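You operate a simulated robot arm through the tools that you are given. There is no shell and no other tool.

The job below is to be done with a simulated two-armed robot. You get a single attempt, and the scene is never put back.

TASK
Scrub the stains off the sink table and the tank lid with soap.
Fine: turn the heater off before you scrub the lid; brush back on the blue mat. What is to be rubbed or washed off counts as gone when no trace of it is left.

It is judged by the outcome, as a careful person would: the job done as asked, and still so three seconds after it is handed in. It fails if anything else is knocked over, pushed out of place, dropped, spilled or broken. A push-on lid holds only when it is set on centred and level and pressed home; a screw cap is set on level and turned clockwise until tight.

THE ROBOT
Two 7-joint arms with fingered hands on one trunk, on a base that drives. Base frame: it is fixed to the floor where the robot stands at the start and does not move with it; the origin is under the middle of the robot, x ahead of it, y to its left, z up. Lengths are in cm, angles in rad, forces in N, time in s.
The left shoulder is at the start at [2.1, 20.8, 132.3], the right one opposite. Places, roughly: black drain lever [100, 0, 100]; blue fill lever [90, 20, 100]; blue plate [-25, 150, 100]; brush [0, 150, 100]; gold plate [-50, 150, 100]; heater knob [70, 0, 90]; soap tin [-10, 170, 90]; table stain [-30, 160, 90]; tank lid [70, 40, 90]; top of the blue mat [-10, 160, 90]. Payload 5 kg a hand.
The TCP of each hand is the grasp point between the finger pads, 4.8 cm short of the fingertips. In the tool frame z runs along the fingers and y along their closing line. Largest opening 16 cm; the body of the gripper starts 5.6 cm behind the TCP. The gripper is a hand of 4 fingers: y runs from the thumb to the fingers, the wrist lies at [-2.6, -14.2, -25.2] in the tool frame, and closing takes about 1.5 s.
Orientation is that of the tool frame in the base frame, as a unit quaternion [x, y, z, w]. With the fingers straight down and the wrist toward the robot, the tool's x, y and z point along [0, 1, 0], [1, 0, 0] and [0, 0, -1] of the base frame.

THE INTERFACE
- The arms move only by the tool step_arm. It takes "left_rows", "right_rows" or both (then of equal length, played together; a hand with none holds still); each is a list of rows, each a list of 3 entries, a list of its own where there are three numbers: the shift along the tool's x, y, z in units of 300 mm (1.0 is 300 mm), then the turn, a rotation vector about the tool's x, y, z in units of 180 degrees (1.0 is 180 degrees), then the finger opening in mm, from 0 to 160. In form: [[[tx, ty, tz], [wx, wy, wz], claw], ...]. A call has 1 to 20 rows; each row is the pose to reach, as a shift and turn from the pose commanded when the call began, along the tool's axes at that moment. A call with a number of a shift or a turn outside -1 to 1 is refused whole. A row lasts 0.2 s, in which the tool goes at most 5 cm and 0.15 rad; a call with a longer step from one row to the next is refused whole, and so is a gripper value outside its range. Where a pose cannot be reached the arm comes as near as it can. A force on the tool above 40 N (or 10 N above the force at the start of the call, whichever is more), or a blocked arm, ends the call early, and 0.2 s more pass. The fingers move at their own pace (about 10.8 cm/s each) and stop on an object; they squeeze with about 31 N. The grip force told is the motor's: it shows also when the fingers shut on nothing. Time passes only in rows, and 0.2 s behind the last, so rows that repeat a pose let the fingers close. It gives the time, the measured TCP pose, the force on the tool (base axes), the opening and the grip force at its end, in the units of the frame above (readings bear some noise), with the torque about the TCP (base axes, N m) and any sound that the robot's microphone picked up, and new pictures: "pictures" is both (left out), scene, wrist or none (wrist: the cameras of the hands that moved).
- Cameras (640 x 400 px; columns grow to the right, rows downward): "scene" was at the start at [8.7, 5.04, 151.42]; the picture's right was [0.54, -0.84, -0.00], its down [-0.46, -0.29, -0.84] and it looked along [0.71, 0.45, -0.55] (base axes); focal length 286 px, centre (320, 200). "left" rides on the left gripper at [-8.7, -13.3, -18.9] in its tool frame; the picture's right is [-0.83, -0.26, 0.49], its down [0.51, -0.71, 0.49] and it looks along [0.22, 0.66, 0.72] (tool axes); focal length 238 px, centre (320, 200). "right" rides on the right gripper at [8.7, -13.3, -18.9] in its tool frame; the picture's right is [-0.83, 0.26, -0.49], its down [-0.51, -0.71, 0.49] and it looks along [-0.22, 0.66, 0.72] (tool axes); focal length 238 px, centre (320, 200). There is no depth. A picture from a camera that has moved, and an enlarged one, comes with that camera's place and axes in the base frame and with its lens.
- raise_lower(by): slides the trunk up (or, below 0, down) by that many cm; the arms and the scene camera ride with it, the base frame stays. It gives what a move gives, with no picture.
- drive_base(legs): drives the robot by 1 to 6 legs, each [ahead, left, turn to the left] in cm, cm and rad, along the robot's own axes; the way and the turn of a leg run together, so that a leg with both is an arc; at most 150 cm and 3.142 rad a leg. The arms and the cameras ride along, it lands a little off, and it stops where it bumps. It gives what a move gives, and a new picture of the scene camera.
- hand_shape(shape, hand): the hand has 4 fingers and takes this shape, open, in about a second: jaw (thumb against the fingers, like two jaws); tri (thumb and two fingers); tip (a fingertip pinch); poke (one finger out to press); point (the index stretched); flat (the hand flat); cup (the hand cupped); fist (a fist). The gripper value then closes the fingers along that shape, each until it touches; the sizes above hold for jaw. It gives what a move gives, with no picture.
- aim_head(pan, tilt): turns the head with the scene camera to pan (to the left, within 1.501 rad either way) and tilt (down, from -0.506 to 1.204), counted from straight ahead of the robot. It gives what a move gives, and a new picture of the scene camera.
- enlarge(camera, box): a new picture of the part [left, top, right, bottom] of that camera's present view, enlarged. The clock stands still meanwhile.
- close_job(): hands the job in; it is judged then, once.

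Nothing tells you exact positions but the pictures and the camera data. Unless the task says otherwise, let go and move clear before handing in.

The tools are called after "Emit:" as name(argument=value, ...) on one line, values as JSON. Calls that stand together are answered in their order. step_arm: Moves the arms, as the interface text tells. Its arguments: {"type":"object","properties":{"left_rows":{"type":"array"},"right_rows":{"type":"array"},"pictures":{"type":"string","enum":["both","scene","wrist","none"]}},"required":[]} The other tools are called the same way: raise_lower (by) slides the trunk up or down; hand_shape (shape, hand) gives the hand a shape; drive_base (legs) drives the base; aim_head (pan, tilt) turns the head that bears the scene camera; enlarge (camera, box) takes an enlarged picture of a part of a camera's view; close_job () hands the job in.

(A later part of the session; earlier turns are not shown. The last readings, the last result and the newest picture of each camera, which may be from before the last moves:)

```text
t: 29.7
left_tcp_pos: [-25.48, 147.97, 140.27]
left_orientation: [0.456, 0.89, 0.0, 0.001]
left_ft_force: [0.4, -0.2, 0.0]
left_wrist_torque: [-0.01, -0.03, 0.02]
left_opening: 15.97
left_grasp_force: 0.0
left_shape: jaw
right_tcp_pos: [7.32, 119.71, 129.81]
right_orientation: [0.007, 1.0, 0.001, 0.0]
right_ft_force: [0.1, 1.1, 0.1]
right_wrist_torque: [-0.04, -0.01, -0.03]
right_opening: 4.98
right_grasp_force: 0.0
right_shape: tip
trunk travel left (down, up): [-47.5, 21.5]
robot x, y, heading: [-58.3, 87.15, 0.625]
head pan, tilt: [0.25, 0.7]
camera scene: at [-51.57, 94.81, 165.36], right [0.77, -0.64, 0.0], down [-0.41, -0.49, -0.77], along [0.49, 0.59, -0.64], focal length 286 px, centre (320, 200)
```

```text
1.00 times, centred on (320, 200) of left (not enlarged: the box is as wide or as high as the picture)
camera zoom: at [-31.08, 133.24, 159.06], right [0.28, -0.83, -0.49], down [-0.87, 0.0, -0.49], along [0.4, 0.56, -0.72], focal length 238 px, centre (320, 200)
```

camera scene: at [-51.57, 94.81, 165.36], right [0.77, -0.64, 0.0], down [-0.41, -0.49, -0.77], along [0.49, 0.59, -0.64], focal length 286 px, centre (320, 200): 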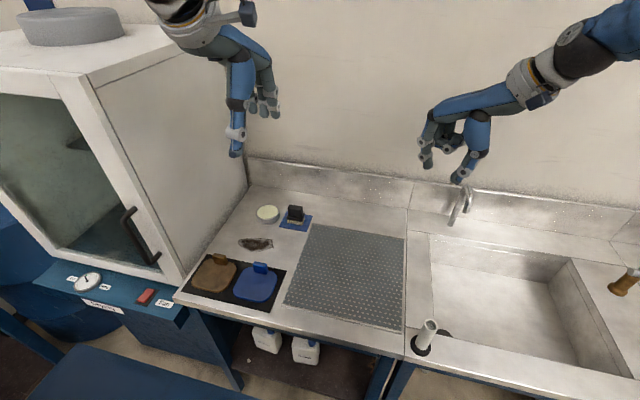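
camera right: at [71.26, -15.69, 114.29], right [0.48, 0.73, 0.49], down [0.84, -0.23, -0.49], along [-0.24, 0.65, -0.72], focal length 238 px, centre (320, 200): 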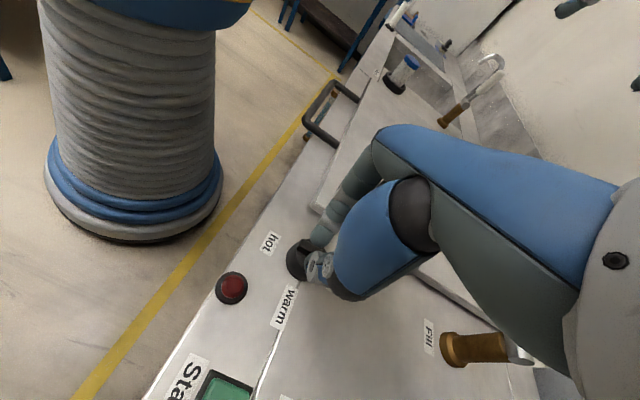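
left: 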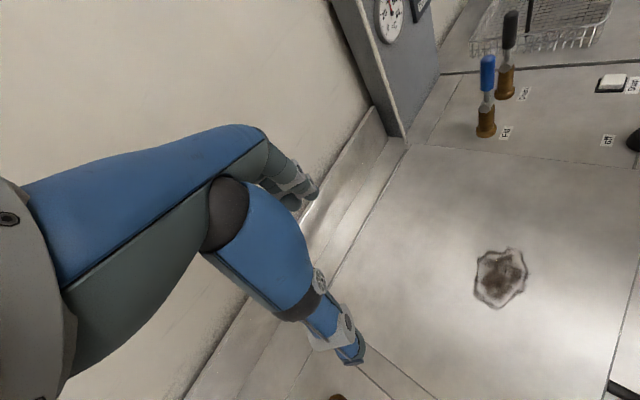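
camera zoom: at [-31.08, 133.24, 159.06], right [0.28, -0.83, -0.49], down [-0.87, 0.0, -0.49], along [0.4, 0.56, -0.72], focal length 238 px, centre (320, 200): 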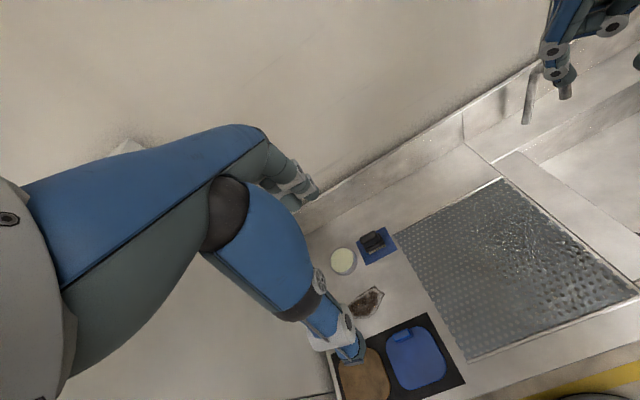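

Emit:
enlarge(camera="left", box=[320, 210, 420, 320])

Emit:
enlarge(camera="scene", box=[265, 195, 325, 235])

```text
3.64 times, centred on (370, 265) of left
camera zoom: at [-31.08, 133.24, 159.06], right [0.28, -0.83, -0.49], down [-0.87, 0.0, -0.49], along [0.4, 0.56, -0.72], focal length 867 px, centre (138, -36)
```

zoom: 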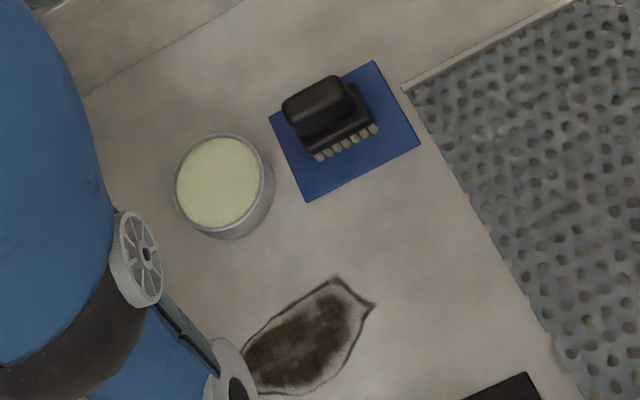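

```text
10.00 times, centred on (295, 215) of scene
camera zoom: at [-51.57, 94.81, 165.36], right [0.77, -0.64, 0.0], down [-0.41, -0.49, -0.77], along [0.49, 0.59, -0.64], focal length 2858 px, centre (570, 50)
```

zoom: 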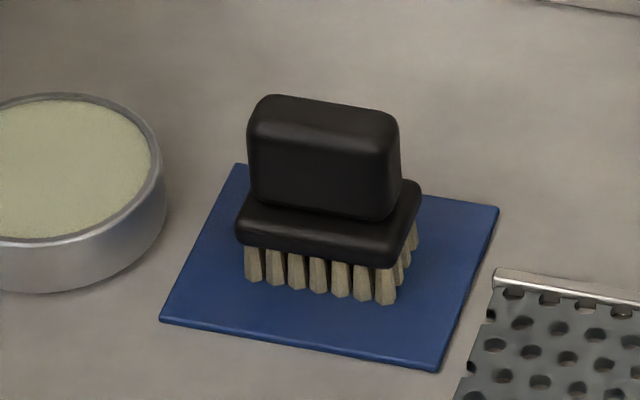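

The brush stands on the blue mat with its handle block at about [-8.8, 160.1, 93–97.5], its long side across my view; the soap tin sits beside it. I lower the trunk, bring the left hand over the handle and check.

Emit:
raise_lower(by=-15)

Emit:
step_arm(left_rows=[[[0.002, 0.14, 0], [0, 0, 0], 90], [[0.002, 0.28, 0], [0, 0, 0], 90], [[0.002, 0.42, 0], [0, 0, 0], 90], [[0.002, 0.56, 0], [0, 0, 0], 90], [[0.002, 0.688, 0], [0, 0, 0], 90], [[0.002, 0.688, 0.14], [0, 0, 0], 90], [[0.002, 0.688, 0.28], [0, 0, 0], 90], [[0.002, 0.688, 0.42], [0, 0, 0], 90], [[0.002, 0.688, 0.56], [0, 0, 0], 90], [[0.002, 0.688, 0.56], [0, 0, 0], 90]])

Emit:
enlarge(camera="scene", box=[220, 140, 360, 240])

Emit:
enlarge(camera="left", box=[220, 150, 420, 330])

```text
t: 31.5
left_tcp_pos: [-25.46, 147.86, 125.34]
left_orientation: [0.455, 0.89, 0.0, 0.0]
left_ft_force: [0.0, 0.6, -0.5]
left_wrist_torque: [0.0, 0.01, -0.02]
left_opening: 15.95
left_grasp_force: 0.0
left_shape: jaw
right_tcp_pos: [7.35, 119.72, 114.98]
right_orientation: [0.007, 1.0, 0.0, 0.0]
right_ft_force: [0.5, 0.7, -0.1]
right_wrist_torque: [-0.01, -0.01, 0.01]
right_opening: 4.96
right_grasp_force: 0.0
right_shape: tip
trunk travel left (down, up): [-32.5, 36.5]
robot x, y, heading: [-58.05, 87.61, 0.629]
head pan, tilt: [0.25, 0.7]
```

```text
t: 33.7
left_tcp_pos: [-8.72, 159.92, 108.36]
left_orientation: [0.456, 0.89, 0.0, 0.001]
left_ft_force: [0.0, -0.5, 1.3]
left_wrist_torque: [0.05, -0.02, 0.03]
left_opening: 9.01
left_grasp_force: 0.2
left_shape: jaw
right_tcp_pos: [7.47, 119.71, 114.98]
right_orientation: [0.007, 1.0, 0.0, 0.0]
right_ft_force: [-0.8, 0.4, 0.5]
right_wrist_torque: [0.0, -0.06, -0.01]
right_opening: 4.96
right_grasp_force: 0.1
right_shape: tip
trunk travel left (down, up): [-32.5, 36.5]
robot x, y, heading: [-58.06, 87.21, 0.626]
head pan, tilt: [0.25, 0.7]
camera scene: at [-51.59, 94.67, 150.37], right [0.77, -0.64, 0.0], down [-0.41, -0.49, -0.77], along [0.49, 0.59, -0.64], focal length 286 px, centre (320, 200)
camera left: at [-14.43, 145.23, 127.28], right [0.28, -0.83, -0.49], down [-0.87, 0.0, -0.49], along [0.4, 0.56, -0.72], focal length 238 px, centre (320, 200)
```

scene: 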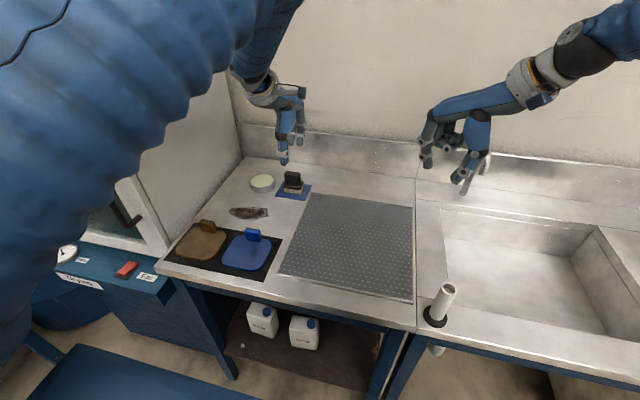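
left: 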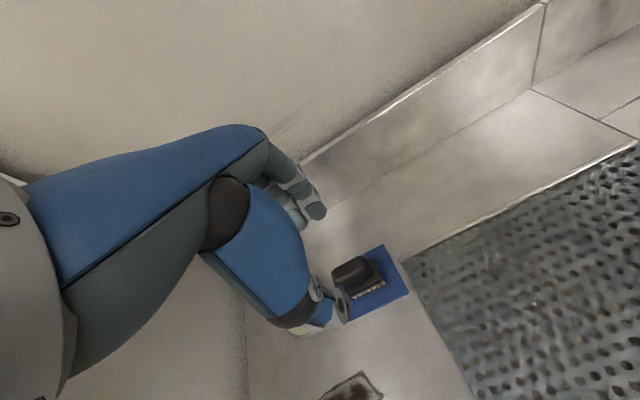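

```text
4.00 times, centred on (290, 190) of scene
camera zoom: at [-51.59, 94.67, 150.37], right [0.77, -0.64, 0.0], down [-0.41, -0.49, -0.77], along [0.49, 0.59, -0.64], focal length 1143 px, centre (440, 240)
```

zoom: 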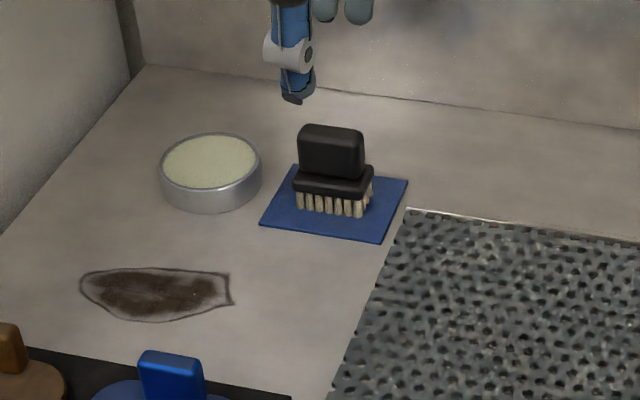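

```text
2.22 times, centred on (320, 240) of left
camera zoom: at [-14.43, 145.23, 127.28], right [0.28, -0.83, -0.49], down [-0.87, 0.0, -0.49], along [0.4, 0.56, -0.72], focal length 530 px, centre (320, 111)
```

zoom: 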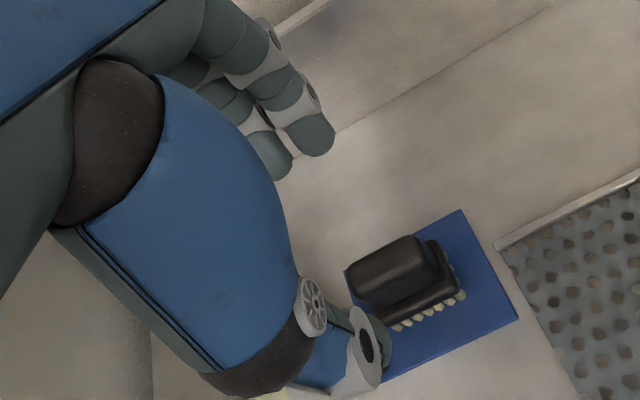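

Emit:
step_arm(left_rows=[[[0, -0.017, 0.12], [0, 0, 0], 90], [[0, -0.017, 0.24], [0, 0, 0], 90], [[0, -0.017, 0.345], [0, 0, 0], 90], [[0, -0.017, 0.345], [0, 0, 0], 90]])

Emit:
enlarge(camera="scene", box=[240, 130, 340, 210])

Emit:
enlarge(camera="left", box=[220, 150, 420, 330])

```text
t: 34.7
left_tcp_pos: [-9.13, 159.77, 98.11]
left_orientation: [0.456, 0.89, 0.0, 0.0]
left_ft_force: [-0.5, 0.7, 0.2]
left_wrist_torque: [0.05, 0.0, 0.02]
left_opening: 9.01
left_grasp_force: 0.0
left_shape: jaw
right_tcp_pos: [7.44, 119.52, 114.93]
right_orientation: [0.007, 1.0, 0.0, 0.0]
right_ft_force: [-0.6, -1.1, -0.6]
right_wrist_torque: [0.05, 0.03, -0.02]
right_opening: 4.95
right_grasp_force: 0.1
right_shape: tip
trunk travel left (down, up): [-32.5, 36.5]
robot x, y, heading: [-58.47, 86.82, 0.623]
head pan, tilt: [0.25, 0.7]
camera scene: at [-51.56, 94.65, 150.37], right [0.77, -0.64, 0.0], down [-0.41, -0.49, -0.77], along [0.49, 0.59, -0.64], focal length 286 px, centre (320, 200)
camera left: at [-14.72, 145.0, 117.01], right [0.28, -0.83, -0.49], down [-0.87, 0.0, -0.49], along [0.41, 0.56, -0.72], focal length 238 px, centre (320, 200)
```

scene: 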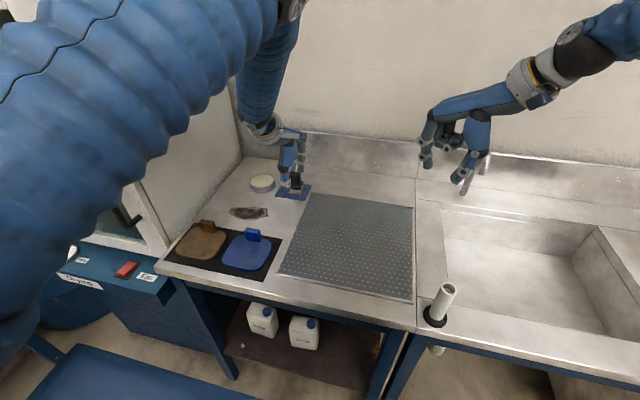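
left: 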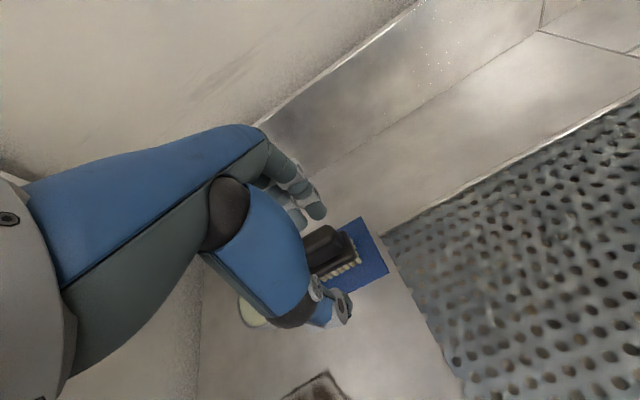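

```text
5.00 times, centred on (290, 170) of scene
camera zoom: at [-51.56, 94.65, 150.37], right [0.77, -0.64, 0.0], down [-0.41, -0.49, -0.77], along [0.49, 0.59, -0.64], focal length 1429 px, centre (470, 350)
```

zoom: 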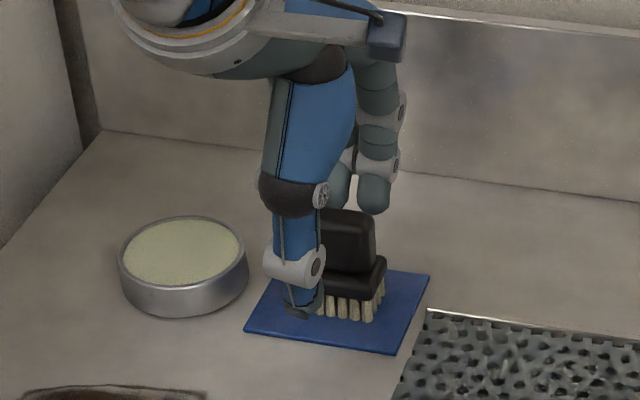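

```text
2.22 times, centred on (320, 240) of left
camera zoom: at [-14.72, 145.0, 117.01], right [0.28, -0.83, -0.49], down [-0.87, 0.0, -0.49], along [0.41, 0.56, -0.72], focal length 530 px, centre (320, 111)
```

zoom: 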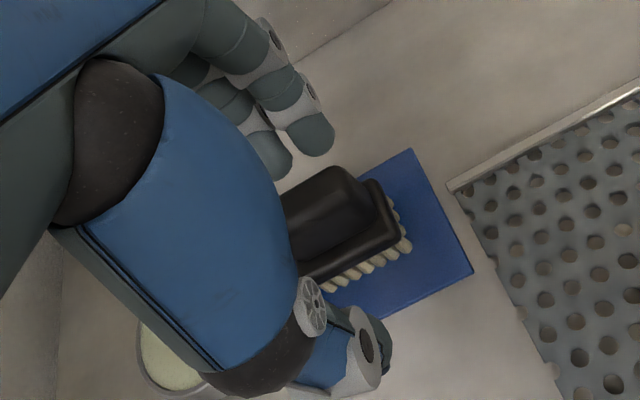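

Emit:
step_arm(left_rows=[[[-0.033, 0, 0], [0, 0, 0], 90], [[-0.033, 0, 0], [0, 0, 0], 60], [[-0.033, 0, 0], [0, 0, 0], 20], [[-0.033, 0, 0], [0, 0, 0], 0], [[-0.033, 0, 0], [0, 0, 0], 0], [[-0.033, 0, 0], [0, 0, 0], 0], [[-0.033, 0, 0], [0, 0, 0], 0], [[-0.033, 0, 0], [0, 0, 0], 0]])

Emit:
enlarge(camera="scene", box=[240, 130, 340, 210])

Emit:
enlarge(camera="left", box=[220, 150, 420, 330])

```text
t: 36.5
left_tcp_pos: [-8.43, 158.93, 98.03]
left_orientation: [0.455, 0.89, -0.001, 0.001]
left_ft_force: [0.2, -0.3, 0.9]
left_wrist_torque: [-0.01, -0.01, -0.02]
left_opening: 2.1
left_grasp_force: 31.2
left_shape: jaw
right_tcp_pos: [7.51, 119.72, 114.95]
right_orientation: [0.007, 1.0, 0.0, 0.0]
right_ft_force: [0.1, 0.3, -0.1]
right_wrist_torque: [-0.01, -0.02, -0.01]
right_opening: 4.95
right_grasp_force: 0.1
right_shape: tip
trunk travel left (down, up): [-32.5, 36.5]
robot x, y, heading: [-58.14, 87.33, 0.628]
head pan, tilt: [0.25, 0.7]
camera scene: at [-51.52, 94.75, 150.35], right [0.77, -0.64, 0.0], down [-0.41, -0.49, -0.76], along [0.49, 0.59, -0.64], focal length 286 px, centre (320, 200)
camera left: at [-14.14, 144.22, 116.94], right [0.28, -0.83, -0.49], down [-0.87, 0.0, -0.49], along [0.4, 0.56, -0.72], focal length 238 px, centre (320, 200)
```

scene: 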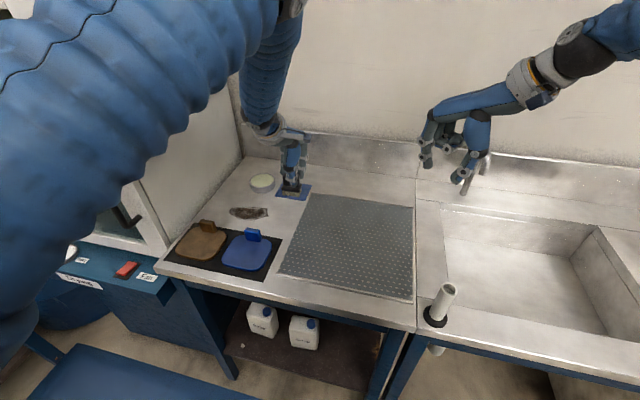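
left: 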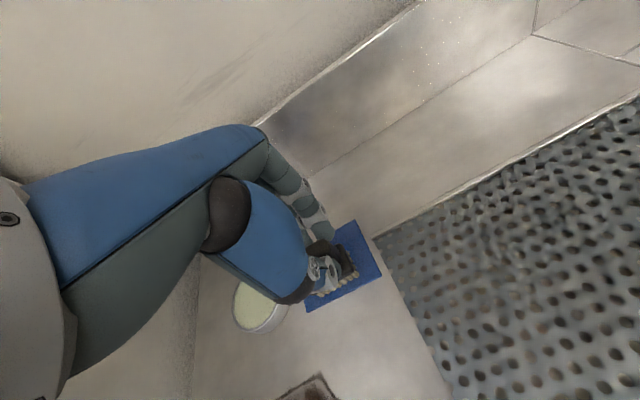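

```text
5.00 times, centred on (290, 170) of scene
camera zoom: at [-51.52, 94.75, 150.35], right [0.77, -0.64, 0.0], down [-0.41, -0.49, -0.76], along [0.49, 0.59, -0.64], focal length 1429 px, centre (470, 350)
```

zoom: 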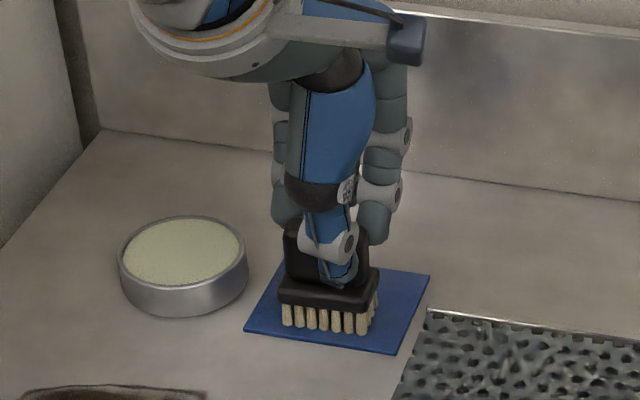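

```text
2.22 times, centred on (320, 240) of left
camera zoom: at [-14.14, 144.22, 116.94], right [0.28, -0.83, -0.49], down [-0.87, 0.0, -0.49], along [0.4, 0.56, -0.72], focal length 530 px, centre (320, 111)
```

zoom: 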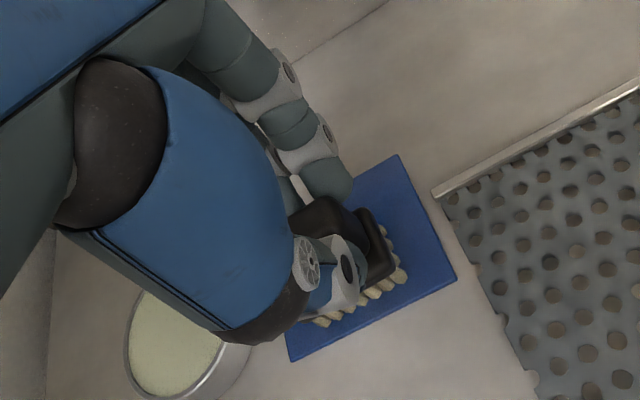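

The brush is gripped firmly. I lift it, carry it over the soap tin (centre about [-15.7, 169.2], rim z ≈ 92.5) and check before dipping.

Emit:
step_arm(left_rows=[[[0, 0, -0.06], [0, 0, 0], 0], [[0, 0, -0.12], [0, 0, 0], 0], [[0, 0, -0.18], [0, 0, 0], 0], [[0.1, 0, -0.18], [0, 0, 0], 0], [[0.2, 0, -0.18], [0, 0, 0], 0], [[0.3, 0, -0.18], [0, 0, 0], 0], [[0.393, 0, -0.18], [0, 0, 0], 0], [[0.393, 0, -0.18], [0, 0, 0], 0]])

Emit:
enlarge(camera="scene", box=[220, 130, 320, 210])

Emit:
enlarge(camera="left", box=[220, 150, 420, 330])

```text
t: 38.3
left_tcp_pos: [-15.36, 168.47, 103.43]
left_orientation: [0.457, 0.89, 0.0, -0.001]
left_ft_force: [0.0, -1.2, 0.0]
left_wrist_torque: [0.04, 0.05, -0.01]
left_opening: 2.11
left_grasp_force: 30.8
left_shape: jaw
right_tcp_pos: [7.48, 119.56, 114.74]
right_orientation: [0.007, 1.0, 0.0, 0.0]
right_ft_force: [-0.3, -1.1, 0.1]
right_wrist_torque: [0.07, 0.04, -0.03]
right_opening: 4.94
right_grasp_force: 0.0
right_shape: tip
trunk travel left (down, up): [-32.5, 36.5]
robot x, y, heading: [-57.91, 87.41, 0.629]
head pan, tilt: [0.25, 0.7]
camera scene: at [-51.48, 94.66, 150.36], right [0.77, -0.64, 0.0], down [-0.41, -0.49, -0.76], along [0.49, 0.59, -0.64], focal length 286 px, centre (320, 200)
camera left: at [-20.94, 153.7, 122.34], right [0.28, -0.83, -0.49], down [-0.87, 0.0, -0.49], along [0.4, 0.56, -0.72], focal length 238 px, centre (320, 200)
```

scene: 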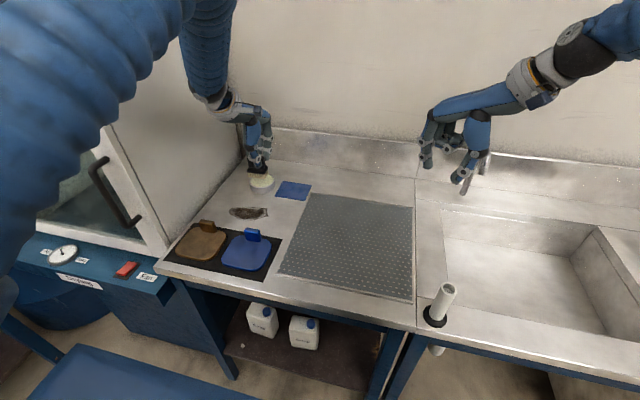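
left: 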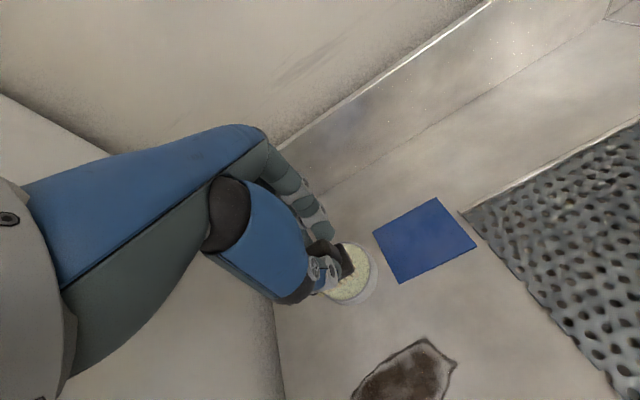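

```text
5.00 times, centred on (270, 170) of scene
camera zoom: at [-51.48, 94.66, 150.36], right [0.77, -0.64, 0.0], down [-0.41, -0.49, -0.76], along [0.49, 0.59, -0.64], focal length 1429 px, centre (570, 350)
```

zoom: 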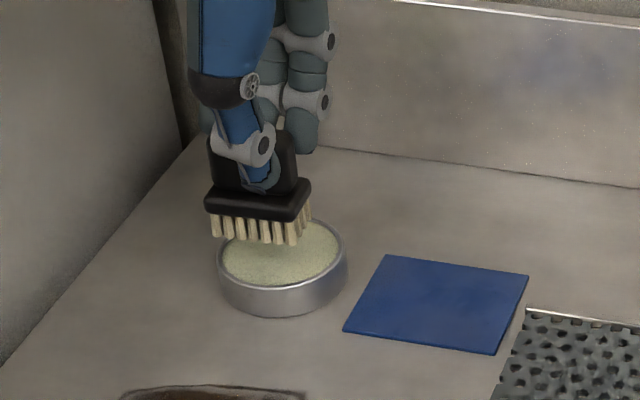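

```text
2.22 times, centred on (320, 240) of left
camera zoom: at [-20.94, 153.7, 122.34], right [0.28, -0.83, -0.49], down [-0.87, 0.0, -0.49], along [0.4, 0.56, -0.72], focal length 530 px, centre (320, 111)
```

zoom: 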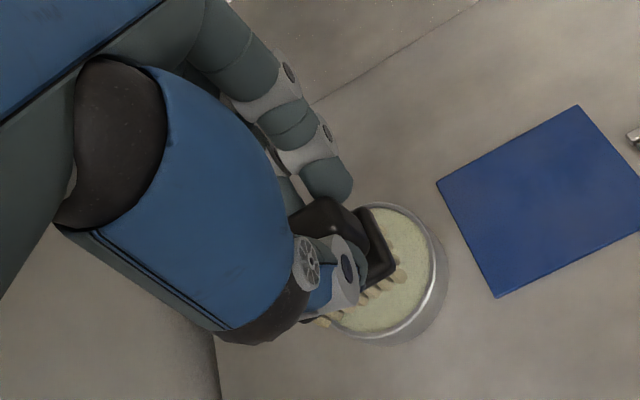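

Emit:
step_arm(left_rows=[[[-0.01, 0.025, 0.03], [0, 0, 0], 0], [[-0.01, 0.025, 0.07], [0, 0, 0], 0], [[-0.01, 0.025, 0.09], [0, 0, 0], 0], [[-0.01, 0.025, 0.1], [0, 0, 0], 0], [[-0.01, 0.025, 0.1], [0, 0, 0], 0]])

Emit:
enlarge(camera="scene", box=[220, 130, 320, 210])

Emit:
enlarge(camera="left", box=[220, 150, 420, 330])

```text
t: 39.5
left_tcp_pos: [-14.63, 168.7, 100.41]
left_orientation: [0.455, 0.89, 0.0, 0.0]
left_ft_force: [-0.5, 0.4, -1.2]
left_wrist_torque: [0.01, 0.0, -0.02]
left_opening: 2.12
left_grasp_force: 31.1
left_shape: jaw
right_tcp_pos: [7.45, 119.78, 114.88]
right_orientation: [0.007, 1.0, 0.0, 0.0]
right_ft_force: [-0.2, -0.2, -0.1]
right_wrist_torque: [-0.02, -0.03, -0.02]
right_opening: 4.95
right_grasp_force: 0.1
right_shape: tip
trunk travel left (down, up): [-32.5, 36.5]
robot x, y, heading: [-57.88, 87.42, 0.632]
head pan, tilt: [0.25, 0.7]
camera scene: at [-51.53, 94.76, 150.35], right [0.77, -0.64, 0.0], down [-0.41, -0.49, -0.76], along [0.49, 0.59, -0.64], focal length 286 px, centre (320, 200)
camera left: at [-20.27, 153.94, 119.3], right [0.28, -0.83, -0.49], down [-0.87, 0.0, -0.49], along [0.4, 0.56, -0.72], focal length 238 px, centre (320, 200)
```

scene: 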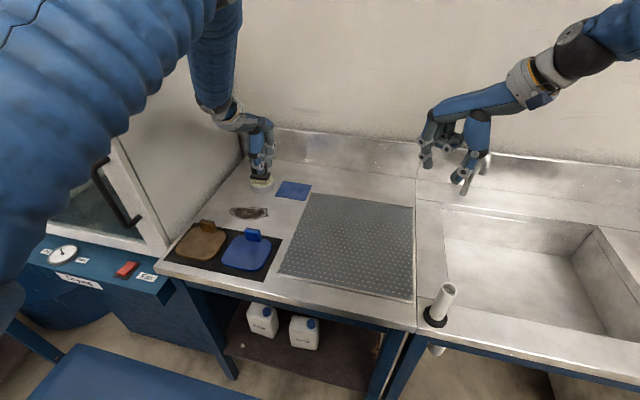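
left: 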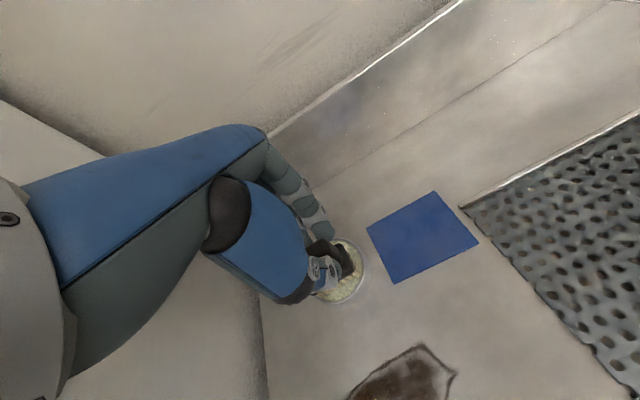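

```text
5.00 times, centred on (270, 170) of scene
camera zoom: at [-51.53, 94.76, 150.35], right [0.77, -0.64, 0.0], down [-0.41, -0.49, -0.76], along [0.49, 0.59, -0.64], focal length 1429 px, centre (570, 350)
```

zoom: 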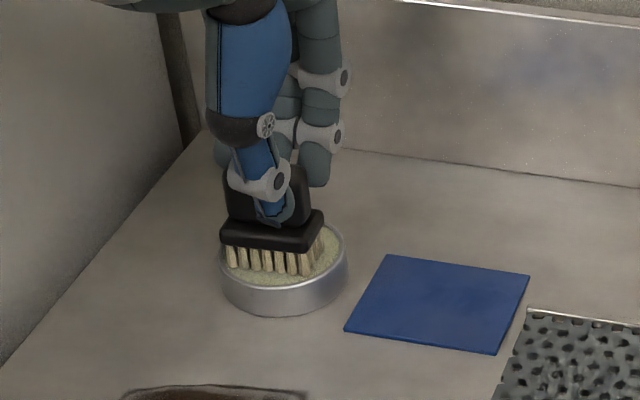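

```text
2.22 times, centred on (320, 240) of left
camera zoom: at [-20.27, 153.94, 119.3], right [0.28, -0.83, -0.49], down [-0.87, 0.0, -0.49], along [0.4, 0.56, -0.72], focal length 530 px, centre (320, 111)
```

zoom: 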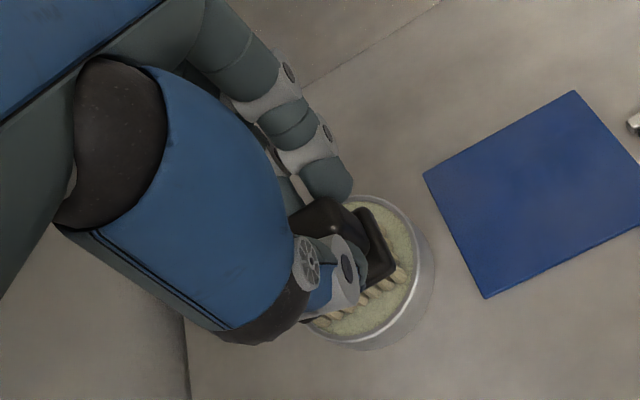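

Emit:
step_arm(left_rows=[[[-0.025, 0, 0], [0, 0, 0], 0], [[-0.025, 0, 0.008], [0, 0, 0], 0], [[-0.025, 0, 0.016], [0, 0, 0], 0], [[-0.025, 0, 0.02], [0, 0, 0], 0], [[-0.025, 0, 0.02], [0, 0, 0], 0]], pictures="none")

Emit:
enlarge(camera="scene", box=[230, 150, 310, 210])

```text
t: 40.7
left_tcp_pos: [-14.24, 167.98, 100.21]
left_orientation: [0.455, 0.89, 0.002, 0.0]
left_ft_force: [-2.2, -0.6, 22.4]
left_wrist_torque: [0.07, 0.03, -0.05]
left_opening: 2.18
left_grasp_force: 31.1
left_shape: jaw
right_tcp_pos: [7.38, 119.43, 114.95]
right_orientation: [0.006, 1.0, 0.001, 0.001]
right_ft_force: [-1.0, -0.4, -0.2]
right_wrist_torque: [-0.01, -0.02, 0.0]
right_opening: 4.94
right_grasp_force: 0.1
right_shape: tip
trunk travel left (down, up): [-32.5, 36.5]
robot x, y, heading: [-58.02, 87.14, 0.623]
head pan, tilt: [0.25, 0.7]
```

```text
6.67 times, centred on (270, 180) of scene
camera zoom: at [-51.64, 94.55, 150.39], right [0.77, -0.64, 0.0], down [-0.41, -0.49, -0.77], along [0.49, 0.59, -0.64], focal length 1906 px, centre (653, 333)
```

zoom: 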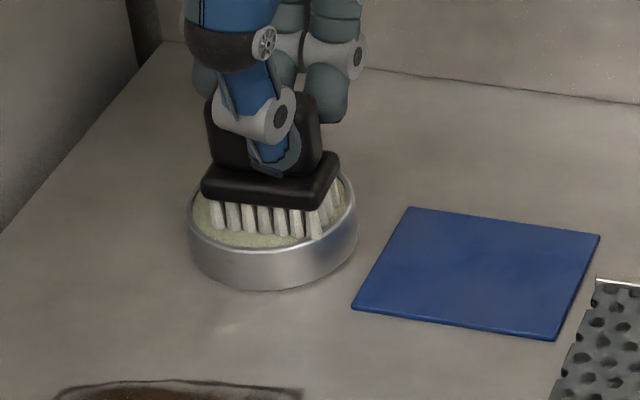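

The bristles have turned white with soap at a light press. I lift straight out and look at the table stain.

Emit:
step_arm(left_rows=[[[0, 0, 0], [0, 0, 0], 0], [[0, 0, -0.03], [0, 0, 0], 0], [[0, 0, -0.1], [0, 0, 0], 0], [[0, 0, -0.2], [0, 0, 0], 0], [[0, 0, -0.2], [0, 0, 0], 0]])

Emit:
enlarge(camera="scene", box=[210, 130, 330, 230])

```text
t: 41.9
left_tcp_pos: [-14.21, 168.15, 105.83]
left_orientation: [0.456, 0.89, -0.001, 0.0]
left_ft_force: [-0.2, 1.0, -1.3]
left_wrist_torque: [-0.06, -0.01, 0.0]
left_opening: 2.17
left_grasp_force: 31.8
left_shape: jaw
right_tcp_pos: [7.44, 119.6, 114.87]
right_orientation: [0.007, 1.0, -0.001, 0.0]
right_ft_force: [0.1, 0.2, 0.1]
right_wrist_torque: [0.0, -0.01, 0.07]
right_opening: 4.95
right_grasp_force: 0.2
right_shape: tip
trunk travel left (down, up): [-32.5, 36.5]
robot x, y, heading: [-58.06, 87.31, 0.627]
head pan, tilt: [0.25, 0.7]
camera scene: at [-51.51, 94.83, 150.34], right [0.77, -0.64, 0.0], down [-0.41, -0.49, -0.76], along [0.49, 0.59, -0.64], focal length 286 px, centre (320, 200)
camera left: at [-19.8, 153.47, 124.64], right [0.28, -0.83, -0.49], down [-0.87, 0.0, -0.49], along [0.4, 0.56, -0.72], focal length 238 px, centre (320, 200)
```

scene: 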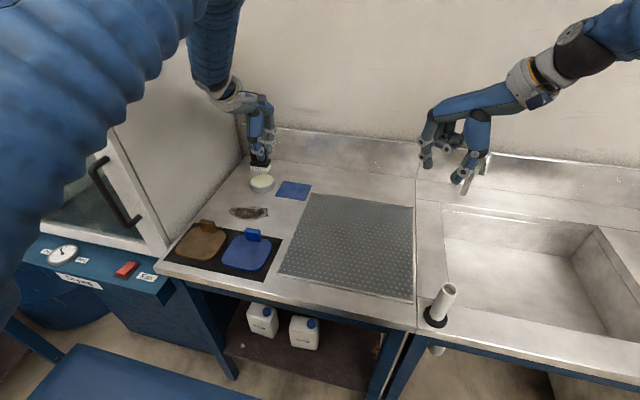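
left: 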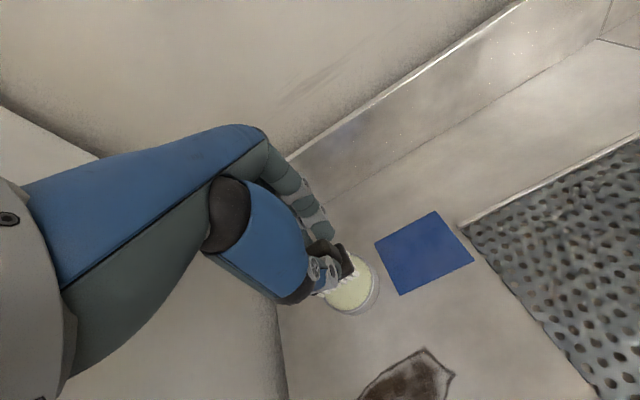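

```text
4.00 times, centred on (270, 180) of scene
camera zoom: at [-51.51, 94.83, 150.34], right [0.77, -0.64, 0.0], down [-0.41, -0.49, -0.76], along [0.49, 0.59, -0.64], focal length 1143 px, centre (520, 280)
```

zoom: 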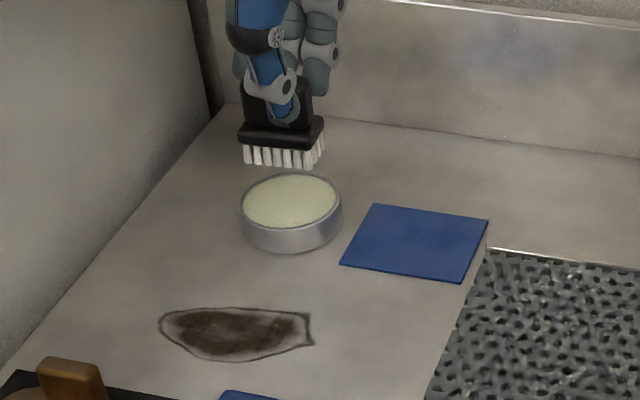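

The brush carries white suds. The stain spans about 12.7 cm along the bench and 6 cm across it; I bring the brush over it and touch down gently.

Emit:
step_arm(left_rows=[[[0, -0.12, 0], [0, 0, 0], 0], [[0, -0.24, 0], [0, 0, 0], 0], [[0, -0.36, 0], [0, 0, 0], 0], [[0, -0.47, 0], [0, 0, 0], 0], [[0, -0.47, 0.12], [0, 0, 0], 0], [[0, -0.47, 0.23], [0, 0, 0], 0], [[0, -0.47, 0.25], [0, 0, 0], 0], [[0, -0.47, 0.26], [0, 0, 0], 0], [[0, -0.47, 0.26], [0, 0, 0], 0]])

Emit:
enlarge(camera="scene", box=[190, 140, 310, 240])

```text
t: 43.9
left_tcp_pos: [-25.56, 159.8, 98.21]
left_orientation: [0.455, 0.89, 0.0, 0.001]
left_ft_force: [-0.2, -0.5, -1.1]
left_wrist_torque: [0.03, 0.0, 0.02]
left_opening: 2.15
left_grasp_force: 31.0
left_shape: jaw
right_tcp_pos: [7.49, 119.51, 114.95]
right_orientation: [0.007, 1.0, -0.001, 0.0]
right_ft_force: [0.7, 0.2, -0.4]
right_wrist_torque: [0.04, 0.02, 0.0]
right_opening: 4.96
right_grasp_force: 0.1
right_shape: tip
trunk travel left (down, up): [-32.5, 36.5]
robot x, y, heading: [-58.04, 87.66, 0.627]
head pan, tilt: [0.25, 0.7]
camera scene: at [-51.54, 94.72, 150.36], right [0.77, -0.64, 0.0], down [-0.41, -0.49, -0.76], along [0.49, 0.59, -0.64], focal length 286 px, centre (320, 200)
camera left: at [-31.24, 145.06, 116.95], right [0.28, -0.83, -0.49], down [-0.87, 0.0, -0.49], along [0.4, 0.56, -0.72], focal length 238 px, centre (320, 200)
```

scene: 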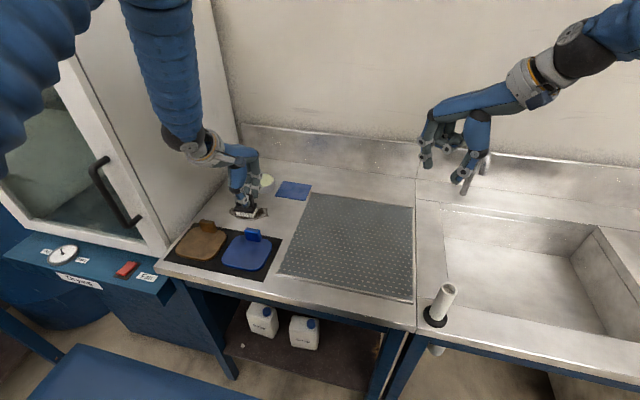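
left: 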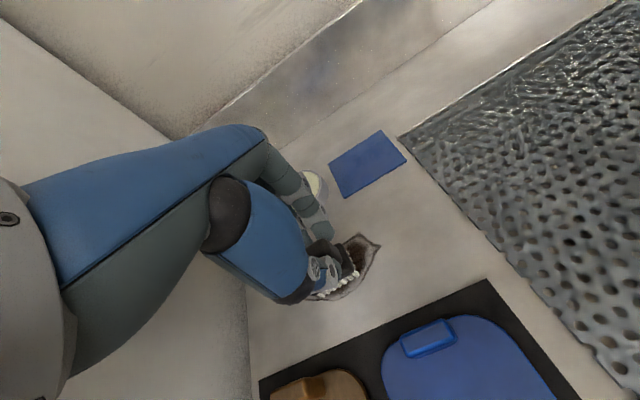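

```text
4.00 times, centred on (250, 190) of scene
camera zoom: at [-51.54, 94.72, 150.36], right [0.77, -0.64, 0.0], down [-0.41, -0.49, -0.76], along [0.49, 0.59, -0.64], focal length 1143 px, centre (600, 240)
```

zoom: 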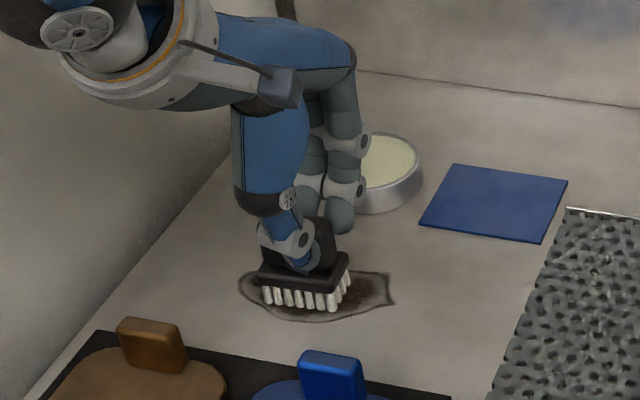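

Emit:
step_arm(left_rows=[[[0, 0, 0.008], [0, 0, 0], 0], [[0, 0, 0.014], [0, 0, 0], 0], [[0, 0, 0.02], [0, 0, 0], 0], [[0, 0, 0.02], [0, 0, 0], 0]], pictures="none")

```text
t: 44.9
left_tcp_pos: [-25.57, 159.86, 97.56]
left_orientation: [0.455, 0.89, 0.002, 0.0]
left_ft_force: [-0.8, -2.5, 7.9]
left_wrist_torque: [-0.04, -0.01, -0.06]
left_opening: 2.14
left_grasp_force: 32.0
left_shape: jaw
right_tcp_pos: [7.47, 119.53, 114.9]
right_orientation: [0.007, 1.0, 0.001, 0.0]
right_ft_force: [0.1, 0.6, 0.7]
right_wrist_torque: [0.03, 0.0, 0.0]
right_opening: 4.94
right_grasp_force: 0.0
right_shape: tip
trunk travel left (down, up): [-32.5, 36.5]
robot x, y, heading: [-57.85, 87.13, 0.624]
head pan, tilt: [0.25, 0.7]
```

Light contact at about 8 N. I scrub with strokes along the stain.

Emit:
step_arm(left_rows=[[[0, 0, 0.004], [0, 0, 0], 0], [[-0.07, 0, 0.004], [0, 0, 0], 0], [[-0.14, 0, 0.004], [0, 0, 0], 0], [[-0.2, 0, 0.004], [0, 0, 0], 0], [[-0.12, 0, 0.004], [0, 0, 0], 0], [[-0.04, 0, 0.004], [0, 0, 0], 0], [[0.04, 0, 0.004], [0, 0, 0], 0], [[0.12, 0, 0.004], [0, 0, 0], 0], [[0.18, 0, 0.004], [0, 0, 0], 0], [[0.1, 0, 0.004], [0, 0, 0], 0], [[0.02, 0, 0.004], [0, 0, 0], 0], [[-0.06, 0, 0.004], [0, 0, 0], 0], [[-0.14, 0, 0.004], [0, 0, 0], 0], [[-0.2, 0, 0.004], [0, 0, 0], 0], [[-0.12, 0, 0.004], [0, 0, 0], 0], [[-0.04, 0, 0.004], [0, 0, 0], 0], [[0, 0, 0.004], [0, 0, 0], 0]])

Emit:
enlarge(camera="scene", box=[190, 140, 310, 240])

```text
t: 48.5
left_tcp_pos: [-25.68, 159.61, 97.53]
left_orientation: [0.457, 0.89, 0.0, -0.001]
left_ft_force: [3.4, -6.1, 22.5]
left_wrist_torque: [-0.31, -0.3, -0.03]
left_opening: 2.27
left_grasp_force: 30.8
left_shape: jaw
right_tcp_pos: [7.41, 119.48, 114.88]
right_orientation: [0.008, 1.0, 0.0, -0.001]
right_ft_force: [0.5, 0.1, -0.2]
right_wrist_torque: [-0.02, 0.02, -0.01]
right_opening: 4.98
right_grasp_force: 0.0
right_shape: tip
trunk travel left (down, up): [-32.5, 36.5]
robot x, y, heading: [-57.72, 87.41, 0.624]
head pan, tilt: [0.25, 0.7]
camera scene: at [-51.57, 94.53, 150.37], right [0.77, -0.64, 0.0], down [-0.41, -0.49, -0.77], along [0.49, 0.59, -0.64], focal length 286 px, centre (320, 200)
camera left: at [-31.31, 144.91, 116.33], right [0.28, -0.83, -0.49], down [-0.87, 0.0, -0.49], along [0.41, 0.56, -0.72], focal length 238 px, centre (320, 200)
```

scene: 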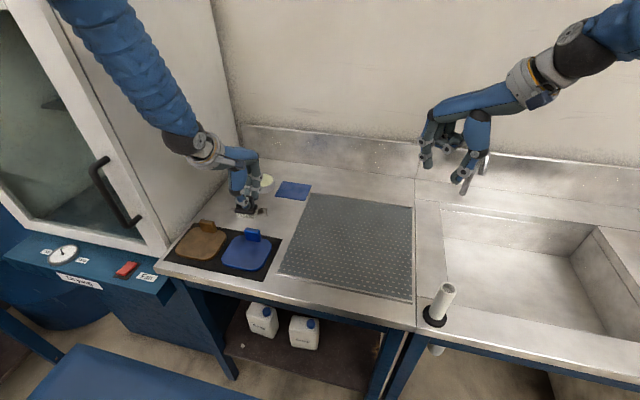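
left: 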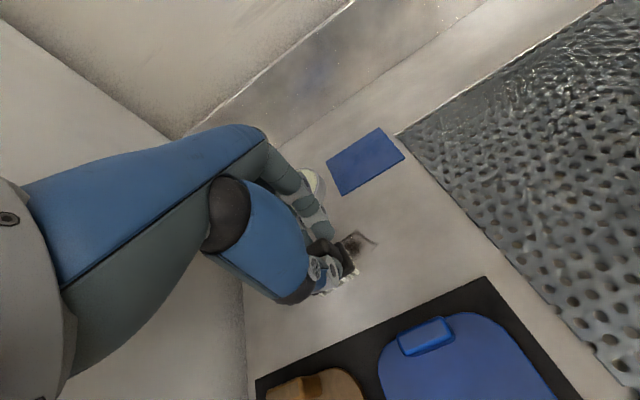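

```text
4.00 times, centred on (250, 190) of scene
camera zoom: at [-51.57, 94.53, 150.37], right [0.77, -0.64, 0.0], down [-0.41, -0.49, -0.77], along [0.49, 0.59, -0.64], focal length 1143 px, centre (600, 240)
```

zoom: 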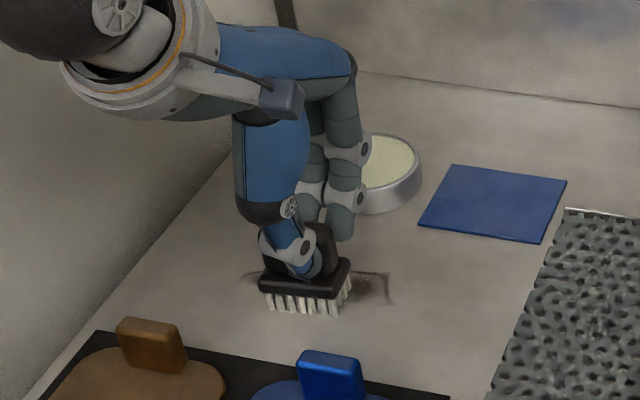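

The near half is clean already; a band at the back and the right edge remain. I continue with strokes shifted away from me.

Emit:
step_arm(left_rows=[[[0, 0.03, -0.002], [0, 0, 0], 0], [[0, 0.06, -0.002], [0, 0, 0], 0], [[-0.08, 0.06, -0.002], [0, 0, 0], 0], [[-0.16, 0.06, -0.002], [0, 0, 0], 0], [[-0.23, 0.06, -0.002], [0, 0, 0], 0], [[-0.15, 0.06, -0.002], [0, 0, 0], 0], [[-0.07, 0.06, -0.002], [0, 0, 0], 0], [[0.01, 0.06, -0.002], [0, 0, 0], 0], [[0.09, 0.06, -0.002], [0, 0, 0], 0], [[0.17, 0.06, -0.002], [0, 0, 0], 0], [[0.17, 0.1, -0.002], [0, 0, 0], 0], [[0.09, 0.1, -0.002], [0, 0, 0], 0], [[0.01, 0.1, -0.002], [0, 0, 0], 0], [[-0.07, 0.1, -0.002], [0, 0, 0], 0], [[-0.15, 0.1, -0.002], [0, 0, 0], 0], [[-0.23, 0.1, -0.002], [0, 0, 0], 0], [[-0.23, 0.05, -0.002], [0, 0, 0], 0], [[-0.23, 0, -0.002], [0, 0, 0], 0], [[-0.15, 0.03, -0.002], [0, 0, 0], 0], [[-0.07, 0.06, -0.002], [0, 0, 0], 0]])

Emit:
enlarge(camera="scene", box=[190, 140, 310, 240])

```text
t: 52.7
left_tcp_pos: [-23.1, 159.06, 97.61]
left_orientation: [0.456, 0.89, 0.001, -0.001]
left_ft_force: [1.7, -1.7, 17.5]
left_wrist_torque: [-0.22, -0.14, 0.0]
left_opening: 2.23
left_grasp_force: 30.5
left_shape: jaw
right_tcp_pos: [7.33, 119.58, 114.96]
right_orientation: [0.005, 1.0, 0.001, 0.0]
right_ft_force: [0.2, 0.1, -0.2]
right_wrist_torque: [0.0, -0.06, 0.01]
right_opening: 4.94
right_grasp_force: 0.0
right_shape: tip
trunk travel left (down, up): [-32.5, 36.5]
robot x, y, heading: [-58.05, 87.31, 0.623]
head pan, tilt: [0.25, 0.7]
camera scene: at [-51.64, 94.61, 150.37], right [0.77, -0.64, 0.0], down [-0.41, -0.49, -0.77], along [0.49, 0.59, -0.64], focal length 286 px, centre (320, 200)
camera left: at [-28.73, 144.32, 116.3], right [0.28, -0.83, -0.49], down [-0.87, 0.0, -0.49], along [0.41, 0.56, -0.72], focal length 238 px, centre (320, 200)
```

scene: 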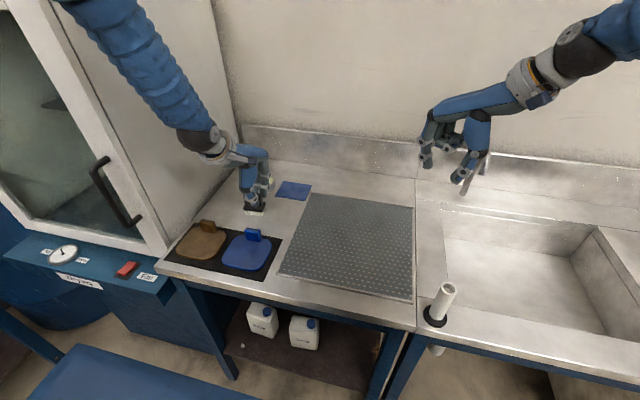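
left: 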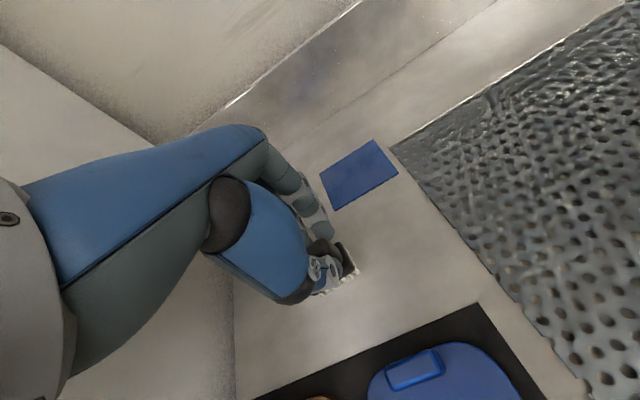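

```text
4.00 times, centred on (250, 190) of scene
camera zoom: at [-51.64, 94.61, 150.37], right [0.77, -0.64, 0.0], down [-0.41, -0.49, -0.77], along [0.49, 0.59, -0.64], focal length 1143 px, centre (600, 240)
```

zoom: 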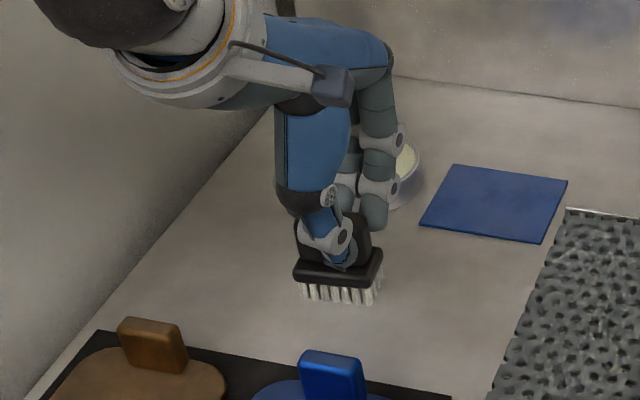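

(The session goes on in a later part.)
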